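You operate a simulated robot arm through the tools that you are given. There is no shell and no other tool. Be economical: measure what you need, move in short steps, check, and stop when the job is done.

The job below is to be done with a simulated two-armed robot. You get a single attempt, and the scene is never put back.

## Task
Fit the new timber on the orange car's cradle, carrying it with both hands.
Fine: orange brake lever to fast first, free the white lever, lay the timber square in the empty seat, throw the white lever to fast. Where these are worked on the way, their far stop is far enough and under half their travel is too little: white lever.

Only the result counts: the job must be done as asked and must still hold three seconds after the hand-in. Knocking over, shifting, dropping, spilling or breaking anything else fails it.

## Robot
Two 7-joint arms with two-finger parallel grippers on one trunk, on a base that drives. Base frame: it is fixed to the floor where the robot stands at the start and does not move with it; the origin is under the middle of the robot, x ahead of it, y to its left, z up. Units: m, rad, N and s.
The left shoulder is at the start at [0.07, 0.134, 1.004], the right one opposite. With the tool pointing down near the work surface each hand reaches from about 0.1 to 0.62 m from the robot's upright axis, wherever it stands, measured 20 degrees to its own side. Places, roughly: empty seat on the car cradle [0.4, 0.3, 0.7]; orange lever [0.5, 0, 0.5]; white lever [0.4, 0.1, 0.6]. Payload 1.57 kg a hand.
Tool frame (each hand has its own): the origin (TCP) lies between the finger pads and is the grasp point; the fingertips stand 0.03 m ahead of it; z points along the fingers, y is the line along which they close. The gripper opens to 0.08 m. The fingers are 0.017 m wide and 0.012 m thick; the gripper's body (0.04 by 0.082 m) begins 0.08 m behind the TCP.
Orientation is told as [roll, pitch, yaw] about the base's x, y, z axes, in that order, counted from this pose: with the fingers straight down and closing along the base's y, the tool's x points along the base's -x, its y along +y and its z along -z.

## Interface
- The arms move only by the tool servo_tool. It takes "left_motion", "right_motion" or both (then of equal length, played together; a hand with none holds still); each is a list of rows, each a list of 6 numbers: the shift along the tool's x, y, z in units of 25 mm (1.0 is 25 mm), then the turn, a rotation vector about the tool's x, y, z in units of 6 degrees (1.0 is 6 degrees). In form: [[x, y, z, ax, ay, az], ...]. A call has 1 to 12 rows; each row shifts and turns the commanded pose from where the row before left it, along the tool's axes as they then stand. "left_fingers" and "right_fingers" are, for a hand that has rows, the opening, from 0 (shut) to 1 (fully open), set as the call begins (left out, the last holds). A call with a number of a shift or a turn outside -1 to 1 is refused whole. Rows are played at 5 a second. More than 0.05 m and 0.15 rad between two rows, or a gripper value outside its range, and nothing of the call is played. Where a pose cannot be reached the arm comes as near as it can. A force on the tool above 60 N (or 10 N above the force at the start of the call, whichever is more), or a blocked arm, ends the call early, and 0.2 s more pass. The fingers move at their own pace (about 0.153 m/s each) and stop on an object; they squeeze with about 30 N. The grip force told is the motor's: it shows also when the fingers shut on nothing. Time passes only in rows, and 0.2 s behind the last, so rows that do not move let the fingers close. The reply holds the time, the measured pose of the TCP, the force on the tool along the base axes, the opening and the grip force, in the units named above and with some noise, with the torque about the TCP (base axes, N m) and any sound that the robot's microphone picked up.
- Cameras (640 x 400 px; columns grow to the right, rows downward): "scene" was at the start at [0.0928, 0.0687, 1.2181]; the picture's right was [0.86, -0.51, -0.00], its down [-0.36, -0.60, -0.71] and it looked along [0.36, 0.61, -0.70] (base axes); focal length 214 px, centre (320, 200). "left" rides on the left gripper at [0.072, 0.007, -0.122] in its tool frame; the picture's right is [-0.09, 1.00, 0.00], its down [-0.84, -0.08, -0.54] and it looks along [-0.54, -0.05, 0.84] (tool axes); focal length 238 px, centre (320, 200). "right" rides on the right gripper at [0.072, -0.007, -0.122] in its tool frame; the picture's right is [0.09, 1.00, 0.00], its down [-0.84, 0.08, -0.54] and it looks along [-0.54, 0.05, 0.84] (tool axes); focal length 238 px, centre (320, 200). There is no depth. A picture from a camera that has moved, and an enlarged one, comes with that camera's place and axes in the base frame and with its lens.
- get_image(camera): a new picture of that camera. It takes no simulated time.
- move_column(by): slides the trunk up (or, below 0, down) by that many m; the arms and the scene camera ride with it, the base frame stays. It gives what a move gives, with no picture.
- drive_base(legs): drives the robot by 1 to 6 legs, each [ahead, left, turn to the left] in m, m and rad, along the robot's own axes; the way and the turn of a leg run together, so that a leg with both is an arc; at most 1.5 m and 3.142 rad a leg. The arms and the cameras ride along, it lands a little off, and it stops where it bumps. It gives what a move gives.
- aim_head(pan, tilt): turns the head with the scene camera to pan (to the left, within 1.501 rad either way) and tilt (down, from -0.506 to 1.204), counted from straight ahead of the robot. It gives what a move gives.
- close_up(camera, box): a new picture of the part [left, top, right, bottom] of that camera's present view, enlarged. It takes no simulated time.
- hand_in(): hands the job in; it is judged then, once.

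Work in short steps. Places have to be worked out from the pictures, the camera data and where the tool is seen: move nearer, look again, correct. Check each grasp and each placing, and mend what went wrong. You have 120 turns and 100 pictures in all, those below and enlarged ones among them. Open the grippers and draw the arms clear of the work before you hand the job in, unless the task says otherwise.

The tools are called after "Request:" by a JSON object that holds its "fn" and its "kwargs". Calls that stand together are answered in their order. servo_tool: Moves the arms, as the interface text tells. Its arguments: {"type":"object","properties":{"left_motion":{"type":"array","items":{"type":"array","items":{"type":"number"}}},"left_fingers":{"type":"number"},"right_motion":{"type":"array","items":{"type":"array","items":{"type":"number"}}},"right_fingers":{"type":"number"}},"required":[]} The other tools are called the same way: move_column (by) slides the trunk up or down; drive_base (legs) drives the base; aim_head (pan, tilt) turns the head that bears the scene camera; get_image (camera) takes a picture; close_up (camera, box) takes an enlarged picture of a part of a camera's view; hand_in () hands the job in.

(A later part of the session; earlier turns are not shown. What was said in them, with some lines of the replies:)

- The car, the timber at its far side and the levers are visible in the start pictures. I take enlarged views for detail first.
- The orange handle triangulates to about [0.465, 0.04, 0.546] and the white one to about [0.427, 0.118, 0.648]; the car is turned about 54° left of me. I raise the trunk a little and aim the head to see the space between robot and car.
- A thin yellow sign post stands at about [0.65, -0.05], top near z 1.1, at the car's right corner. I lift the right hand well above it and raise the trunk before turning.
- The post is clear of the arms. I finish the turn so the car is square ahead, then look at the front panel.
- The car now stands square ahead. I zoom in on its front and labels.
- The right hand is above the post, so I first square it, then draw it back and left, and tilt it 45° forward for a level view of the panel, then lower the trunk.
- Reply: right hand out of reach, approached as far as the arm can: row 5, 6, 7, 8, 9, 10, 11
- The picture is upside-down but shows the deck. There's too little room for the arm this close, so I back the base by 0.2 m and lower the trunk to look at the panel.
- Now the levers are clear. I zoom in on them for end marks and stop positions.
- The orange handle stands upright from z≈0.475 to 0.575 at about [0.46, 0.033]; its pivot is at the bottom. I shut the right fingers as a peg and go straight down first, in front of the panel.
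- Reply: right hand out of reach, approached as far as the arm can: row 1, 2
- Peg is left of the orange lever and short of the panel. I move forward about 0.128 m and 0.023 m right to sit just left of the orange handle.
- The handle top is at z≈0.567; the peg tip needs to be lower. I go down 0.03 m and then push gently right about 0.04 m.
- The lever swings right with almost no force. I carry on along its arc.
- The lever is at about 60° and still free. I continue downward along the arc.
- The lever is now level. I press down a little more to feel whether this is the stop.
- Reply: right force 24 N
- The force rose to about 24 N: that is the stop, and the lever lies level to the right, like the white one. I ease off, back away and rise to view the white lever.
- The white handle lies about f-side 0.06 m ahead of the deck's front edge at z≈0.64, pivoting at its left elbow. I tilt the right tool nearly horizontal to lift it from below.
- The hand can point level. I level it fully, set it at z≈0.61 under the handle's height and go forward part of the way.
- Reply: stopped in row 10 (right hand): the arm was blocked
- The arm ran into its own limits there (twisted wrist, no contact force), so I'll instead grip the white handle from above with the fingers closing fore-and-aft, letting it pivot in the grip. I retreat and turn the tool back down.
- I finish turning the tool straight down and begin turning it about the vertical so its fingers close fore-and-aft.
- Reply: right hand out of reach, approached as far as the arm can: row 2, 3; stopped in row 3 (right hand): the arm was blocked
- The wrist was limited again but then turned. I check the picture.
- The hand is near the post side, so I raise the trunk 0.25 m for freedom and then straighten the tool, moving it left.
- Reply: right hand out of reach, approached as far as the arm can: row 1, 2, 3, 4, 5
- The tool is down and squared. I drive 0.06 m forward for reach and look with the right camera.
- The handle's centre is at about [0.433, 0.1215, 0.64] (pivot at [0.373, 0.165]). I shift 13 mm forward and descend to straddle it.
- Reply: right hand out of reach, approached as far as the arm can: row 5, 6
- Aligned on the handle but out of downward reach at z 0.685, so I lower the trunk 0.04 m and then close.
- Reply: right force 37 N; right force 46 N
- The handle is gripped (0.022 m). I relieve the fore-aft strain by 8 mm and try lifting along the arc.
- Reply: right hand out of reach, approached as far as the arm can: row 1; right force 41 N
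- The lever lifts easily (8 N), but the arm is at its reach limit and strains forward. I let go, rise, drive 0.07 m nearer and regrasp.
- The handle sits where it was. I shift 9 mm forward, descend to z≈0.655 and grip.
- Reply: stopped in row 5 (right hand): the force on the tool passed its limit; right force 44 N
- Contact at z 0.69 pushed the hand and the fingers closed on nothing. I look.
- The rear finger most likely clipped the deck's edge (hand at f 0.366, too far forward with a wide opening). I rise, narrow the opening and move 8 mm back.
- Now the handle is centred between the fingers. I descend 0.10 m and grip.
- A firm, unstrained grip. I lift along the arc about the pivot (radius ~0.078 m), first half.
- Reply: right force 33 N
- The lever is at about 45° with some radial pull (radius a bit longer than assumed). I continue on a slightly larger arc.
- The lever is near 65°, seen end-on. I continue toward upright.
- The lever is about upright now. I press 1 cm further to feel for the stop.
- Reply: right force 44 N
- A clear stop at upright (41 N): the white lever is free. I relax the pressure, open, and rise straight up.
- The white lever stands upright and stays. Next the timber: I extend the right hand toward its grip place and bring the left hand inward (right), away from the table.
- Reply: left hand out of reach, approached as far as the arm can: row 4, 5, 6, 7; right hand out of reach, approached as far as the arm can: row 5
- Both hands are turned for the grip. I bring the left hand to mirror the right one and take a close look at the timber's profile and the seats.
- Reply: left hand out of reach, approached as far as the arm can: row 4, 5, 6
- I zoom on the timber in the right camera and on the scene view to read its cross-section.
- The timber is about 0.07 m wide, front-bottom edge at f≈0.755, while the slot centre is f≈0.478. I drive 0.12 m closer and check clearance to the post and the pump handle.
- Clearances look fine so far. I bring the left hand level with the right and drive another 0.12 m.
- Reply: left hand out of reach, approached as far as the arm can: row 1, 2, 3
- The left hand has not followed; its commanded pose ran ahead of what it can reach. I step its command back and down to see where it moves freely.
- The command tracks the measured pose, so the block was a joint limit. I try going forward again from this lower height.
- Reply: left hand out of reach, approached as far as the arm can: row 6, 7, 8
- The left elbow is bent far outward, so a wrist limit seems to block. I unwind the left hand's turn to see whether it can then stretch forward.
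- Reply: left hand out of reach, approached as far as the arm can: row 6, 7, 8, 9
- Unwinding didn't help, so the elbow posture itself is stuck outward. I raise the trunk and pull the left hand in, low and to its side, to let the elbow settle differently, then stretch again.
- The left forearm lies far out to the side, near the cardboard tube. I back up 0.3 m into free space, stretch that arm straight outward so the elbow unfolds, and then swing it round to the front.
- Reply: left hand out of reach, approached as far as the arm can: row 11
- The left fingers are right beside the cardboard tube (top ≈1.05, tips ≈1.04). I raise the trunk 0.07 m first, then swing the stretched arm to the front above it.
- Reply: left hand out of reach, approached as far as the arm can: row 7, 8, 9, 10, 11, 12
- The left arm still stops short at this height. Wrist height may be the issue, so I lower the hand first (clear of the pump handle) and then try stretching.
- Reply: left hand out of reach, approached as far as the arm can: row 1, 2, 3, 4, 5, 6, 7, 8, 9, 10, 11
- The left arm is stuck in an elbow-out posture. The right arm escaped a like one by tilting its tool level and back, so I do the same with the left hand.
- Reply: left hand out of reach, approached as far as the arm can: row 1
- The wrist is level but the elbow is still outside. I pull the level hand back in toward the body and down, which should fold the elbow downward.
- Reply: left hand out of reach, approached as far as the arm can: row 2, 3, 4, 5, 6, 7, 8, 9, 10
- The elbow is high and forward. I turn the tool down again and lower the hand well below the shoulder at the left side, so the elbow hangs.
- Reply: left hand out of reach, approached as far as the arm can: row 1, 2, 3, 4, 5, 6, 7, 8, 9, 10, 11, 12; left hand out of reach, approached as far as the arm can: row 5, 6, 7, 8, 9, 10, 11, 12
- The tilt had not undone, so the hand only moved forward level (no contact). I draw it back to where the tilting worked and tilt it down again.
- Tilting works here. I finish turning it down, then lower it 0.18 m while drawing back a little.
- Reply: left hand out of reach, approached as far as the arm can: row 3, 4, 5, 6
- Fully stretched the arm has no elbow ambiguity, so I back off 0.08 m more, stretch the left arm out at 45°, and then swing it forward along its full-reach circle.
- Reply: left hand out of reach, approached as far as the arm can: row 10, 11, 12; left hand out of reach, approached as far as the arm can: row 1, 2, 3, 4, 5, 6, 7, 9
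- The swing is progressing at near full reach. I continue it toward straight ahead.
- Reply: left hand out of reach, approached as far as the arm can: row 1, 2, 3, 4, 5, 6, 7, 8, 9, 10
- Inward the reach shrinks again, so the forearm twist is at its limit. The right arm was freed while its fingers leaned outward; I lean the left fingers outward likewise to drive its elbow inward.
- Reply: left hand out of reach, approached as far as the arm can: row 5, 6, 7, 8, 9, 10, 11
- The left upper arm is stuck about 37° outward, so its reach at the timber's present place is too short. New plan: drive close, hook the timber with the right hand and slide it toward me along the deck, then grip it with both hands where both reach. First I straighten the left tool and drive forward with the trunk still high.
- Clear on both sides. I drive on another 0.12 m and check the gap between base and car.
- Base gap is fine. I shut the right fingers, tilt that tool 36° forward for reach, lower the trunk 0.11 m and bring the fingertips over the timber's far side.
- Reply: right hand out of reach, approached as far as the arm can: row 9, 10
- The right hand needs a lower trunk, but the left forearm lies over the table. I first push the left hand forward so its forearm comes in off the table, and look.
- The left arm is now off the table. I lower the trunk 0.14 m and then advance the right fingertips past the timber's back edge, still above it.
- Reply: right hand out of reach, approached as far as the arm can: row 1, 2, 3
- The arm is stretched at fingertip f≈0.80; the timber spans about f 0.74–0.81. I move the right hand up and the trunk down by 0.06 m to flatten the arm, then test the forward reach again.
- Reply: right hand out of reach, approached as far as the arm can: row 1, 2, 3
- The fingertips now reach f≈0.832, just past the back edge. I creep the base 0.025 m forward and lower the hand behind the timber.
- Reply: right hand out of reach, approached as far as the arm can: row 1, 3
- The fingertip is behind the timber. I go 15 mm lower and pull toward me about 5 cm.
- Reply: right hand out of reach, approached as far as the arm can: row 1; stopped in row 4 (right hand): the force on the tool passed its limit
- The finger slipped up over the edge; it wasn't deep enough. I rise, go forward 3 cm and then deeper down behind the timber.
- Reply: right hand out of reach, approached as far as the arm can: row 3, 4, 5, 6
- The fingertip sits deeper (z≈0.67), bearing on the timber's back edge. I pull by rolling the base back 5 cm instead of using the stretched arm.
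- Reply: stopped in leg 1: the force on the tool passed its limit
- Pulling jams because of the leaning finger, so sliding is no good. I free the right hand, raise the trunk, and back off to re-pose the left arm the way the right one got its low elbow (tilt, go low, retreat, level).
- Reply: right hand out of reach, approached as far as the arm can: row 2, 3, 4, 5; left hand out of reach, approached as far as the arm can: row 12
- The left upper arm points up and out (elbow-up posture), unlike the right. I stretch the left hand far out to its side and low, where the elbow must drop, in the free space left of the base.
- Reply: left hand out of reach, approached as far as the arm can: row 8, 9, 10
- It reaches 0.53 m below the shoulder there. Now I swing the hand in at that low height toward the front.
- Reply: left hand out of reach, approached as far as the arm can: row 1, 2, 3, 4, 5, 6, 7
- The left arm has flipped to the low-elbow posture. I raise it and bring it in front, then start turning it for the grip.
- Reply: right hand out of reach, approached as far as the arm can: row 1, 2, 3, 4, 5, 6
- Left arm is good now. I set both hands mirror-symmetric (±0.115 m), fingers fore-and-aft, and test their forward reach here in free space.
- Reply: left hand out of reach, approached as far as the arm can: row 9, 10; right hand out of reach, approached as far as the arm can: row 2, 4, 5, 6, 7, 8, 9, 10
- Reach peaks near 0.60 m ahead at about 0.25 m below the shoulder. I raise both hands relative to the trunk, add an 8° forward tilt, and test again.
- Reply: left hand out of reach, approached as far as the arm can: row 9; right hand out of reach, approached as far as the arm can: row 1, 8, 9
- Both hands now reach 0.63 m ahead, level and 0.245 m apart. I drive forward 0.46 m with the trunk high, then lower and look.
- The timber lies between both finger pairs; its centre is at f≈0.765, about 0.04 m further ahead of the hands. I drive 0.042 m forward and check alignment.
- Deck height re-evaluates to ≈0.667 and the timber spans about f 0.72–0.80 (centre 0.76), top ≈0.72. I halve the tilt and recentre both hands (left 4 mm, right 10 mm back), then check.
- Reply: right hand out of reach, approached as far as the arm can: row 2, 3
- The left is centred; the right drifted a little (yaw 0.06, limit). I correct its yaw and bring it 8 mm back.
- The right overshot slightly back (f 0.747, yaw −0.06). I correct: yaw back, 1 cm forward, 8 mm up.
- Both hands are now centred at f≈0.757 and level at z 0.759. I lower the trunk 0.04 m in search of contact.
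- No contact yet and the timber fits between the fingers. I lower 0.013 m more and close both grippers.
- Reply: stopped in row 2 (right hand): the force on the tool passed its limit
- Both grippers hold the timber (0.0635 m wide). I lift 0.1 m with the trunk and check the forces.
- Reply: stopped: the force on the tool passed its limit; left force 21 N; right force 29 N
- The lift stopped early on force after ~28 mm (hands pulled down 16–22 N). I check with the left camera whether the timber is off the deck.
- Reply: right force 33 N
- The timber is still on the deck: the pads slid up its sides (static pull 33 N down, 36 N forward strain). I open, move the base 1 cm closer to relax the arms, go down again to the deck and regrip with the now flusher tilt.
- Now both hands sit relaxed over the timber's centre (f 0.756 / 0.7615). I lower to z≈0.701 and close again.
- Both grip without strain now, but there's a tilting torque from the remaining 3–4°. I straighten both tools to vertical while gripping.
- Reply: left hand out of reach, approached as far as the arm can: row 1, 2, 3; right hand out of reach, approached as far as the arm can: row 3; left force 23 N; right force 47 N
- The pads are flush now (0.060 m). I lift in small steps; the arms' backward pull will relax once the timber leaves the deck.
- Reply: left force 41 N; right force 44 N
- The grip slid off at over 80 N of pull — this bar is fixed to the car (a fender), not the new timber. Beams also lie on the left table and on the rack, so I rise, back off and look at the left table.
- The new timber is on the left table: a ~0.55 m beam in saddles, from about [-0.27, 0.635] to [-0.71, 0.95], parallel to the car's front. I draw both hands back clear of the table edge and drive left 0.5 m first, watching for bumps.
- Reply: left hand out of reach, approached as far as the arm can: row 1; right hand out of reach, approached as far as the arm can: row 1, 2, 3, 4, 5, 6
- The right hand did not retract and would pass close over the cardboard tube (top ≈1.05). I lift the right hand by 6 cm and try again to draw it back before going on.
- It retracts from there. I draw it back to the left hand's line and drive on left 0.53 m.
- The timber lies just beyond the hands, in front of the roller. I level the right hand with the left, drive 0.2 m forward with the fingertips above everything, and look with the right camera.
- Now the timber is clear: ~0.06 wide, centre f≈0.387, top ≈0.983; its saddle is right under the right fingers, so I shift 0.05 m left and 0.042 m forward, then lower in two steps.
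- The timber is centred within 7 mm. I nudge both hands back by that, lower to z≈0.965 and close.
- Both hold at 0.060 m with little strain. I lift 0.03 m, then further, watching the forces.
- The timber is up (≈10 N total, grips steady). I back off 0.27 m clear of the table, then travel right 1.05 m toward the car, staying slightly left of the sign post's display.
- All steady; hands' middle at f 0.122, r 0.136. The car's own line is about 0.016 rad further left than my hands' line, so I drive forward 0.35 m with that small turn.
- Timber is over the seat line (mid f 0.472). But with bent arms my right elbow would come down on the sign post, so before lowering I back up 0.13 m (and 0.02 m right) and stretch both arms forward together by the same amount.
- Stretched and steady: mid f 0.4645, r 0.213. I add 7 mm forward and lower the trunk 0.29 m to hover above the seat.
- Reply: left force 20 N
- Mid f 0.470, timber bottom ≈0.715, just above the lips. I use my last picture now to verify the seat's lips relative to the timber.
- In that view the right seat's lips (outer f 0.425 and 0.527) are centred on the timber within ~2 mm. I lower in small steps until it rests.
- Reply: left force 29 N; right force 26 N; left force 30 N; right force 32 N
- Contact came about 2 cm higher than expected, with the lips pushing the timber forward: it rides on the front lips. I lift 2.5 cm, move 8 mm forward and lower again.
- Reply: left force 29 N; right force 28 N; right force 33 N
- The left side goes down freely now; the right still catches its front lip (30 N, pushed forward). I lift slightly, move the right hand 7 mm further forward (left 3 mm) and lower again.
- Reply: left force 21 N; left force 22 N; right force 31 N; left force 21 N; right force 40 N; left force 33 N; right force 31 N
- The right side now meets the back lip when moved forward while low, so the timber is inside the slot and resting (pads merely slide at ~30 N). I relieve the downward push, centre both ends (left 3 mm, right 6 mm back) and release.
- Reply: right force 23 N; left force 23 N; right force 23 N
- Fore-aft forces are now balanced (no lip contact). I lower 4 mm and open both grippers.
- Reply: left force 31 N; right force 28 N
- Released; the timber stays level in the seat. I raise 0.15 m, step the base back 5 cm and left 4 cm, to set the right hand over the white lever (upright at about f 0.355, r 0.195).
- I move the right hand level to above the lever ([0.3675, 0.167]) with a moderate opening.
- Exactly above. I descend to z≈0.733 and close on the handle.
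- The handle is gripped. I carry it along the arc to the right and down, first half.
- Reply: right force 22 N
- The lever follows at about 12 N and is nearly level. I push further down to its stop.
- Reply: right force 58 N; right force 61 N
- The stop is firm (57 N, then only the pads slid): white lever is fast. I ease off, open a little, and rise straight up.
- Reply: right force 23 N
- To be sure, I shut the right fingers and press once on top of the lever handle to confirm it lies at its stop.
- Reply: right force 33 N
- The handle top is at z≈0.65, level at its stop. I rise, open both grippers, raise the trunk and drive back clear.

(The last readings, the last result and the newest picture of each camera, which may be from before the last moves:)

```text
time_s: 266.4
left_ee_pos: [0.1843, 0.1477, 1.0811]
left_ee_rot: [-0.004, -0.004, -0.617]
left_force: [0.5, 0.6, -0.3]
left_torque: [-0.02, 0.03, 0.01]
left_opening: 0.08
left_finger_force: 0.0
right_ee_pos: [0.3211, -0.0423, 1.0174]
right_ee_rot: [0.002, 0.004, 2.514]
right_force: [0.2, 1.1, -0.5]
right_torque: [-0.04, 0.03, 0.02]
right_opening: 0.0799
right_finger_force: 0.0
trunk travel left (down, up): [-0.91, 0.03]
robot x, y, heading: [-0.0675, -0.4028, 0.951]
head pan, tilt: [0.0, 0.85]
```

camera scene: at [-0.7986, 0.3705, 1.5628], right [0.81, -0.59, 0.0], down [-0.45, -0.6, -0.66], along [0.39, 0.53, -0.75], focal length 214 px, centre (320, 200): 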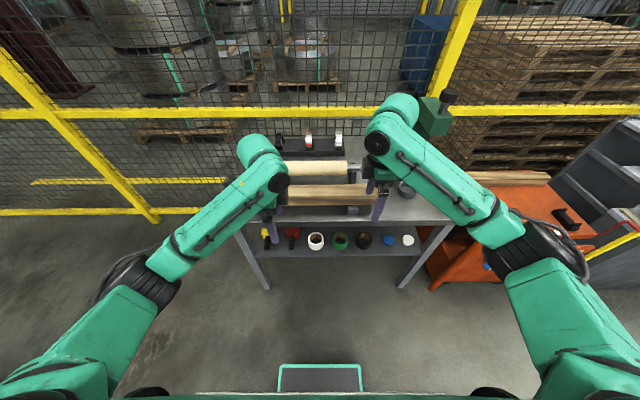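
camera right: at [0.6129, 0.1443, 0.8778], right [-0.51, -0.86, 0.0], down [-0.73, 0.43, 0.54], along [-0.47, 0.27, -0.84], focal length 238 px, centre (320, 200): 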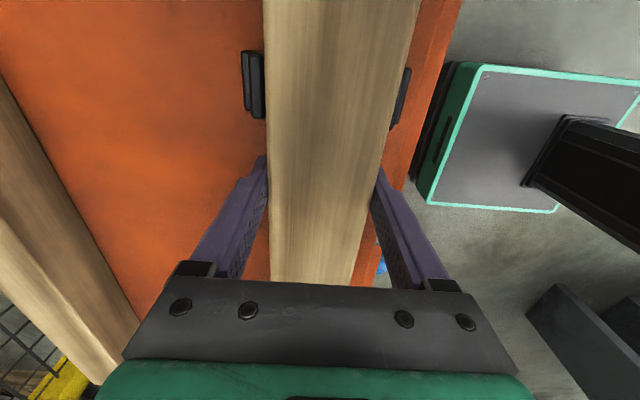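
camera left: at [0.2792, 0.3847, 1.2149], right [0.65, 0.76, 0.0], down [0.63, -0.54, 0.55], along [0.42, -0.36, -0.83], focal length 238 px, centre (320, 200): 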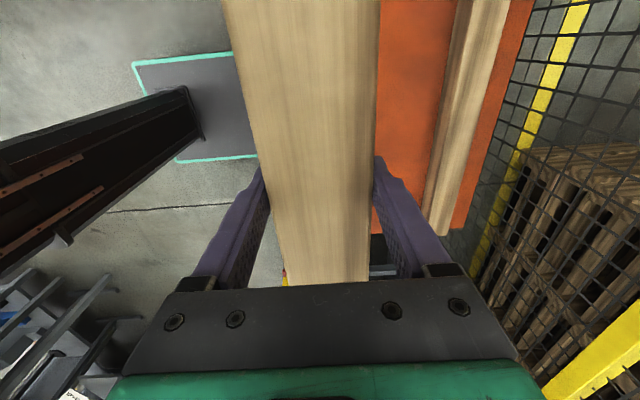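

The brake is at fast, the timber is in the seat, the white lever is at fast, the grippers are open and the arms are clear. I hand in.

Request:
{"fn": "hand_in", "kwargs": {}}

```text
The job is handed in.
```

I did every step and handed the job in. The timber's final seating rests on force readings, because I had no pictures left to check it.

- **Orange brake lever:** I pushed it to its right-hand stop before anything else. I took that side as fast because the white lever also started level to the right; nothing on the panel marks which side is fast.
- **White lever:** I freed it to its upright stop. After the timber was in, I threw it back to its level stop and pressed on it again to confirm.
- **Timber:** I carried it with both hands from the left table to the cradle, lowered it until both ends touched, and let go. At the right end it met the back lip when moved forward, so that end was inside the slot. The left end reached the same height, but I could not check it separately.
- **Wrong bar first:** I first took the bar on the car's deck for the new timber. I tried to slide it and then lift it, with over 80 N in all. It did not come free, so I believe it is fixed to the car.
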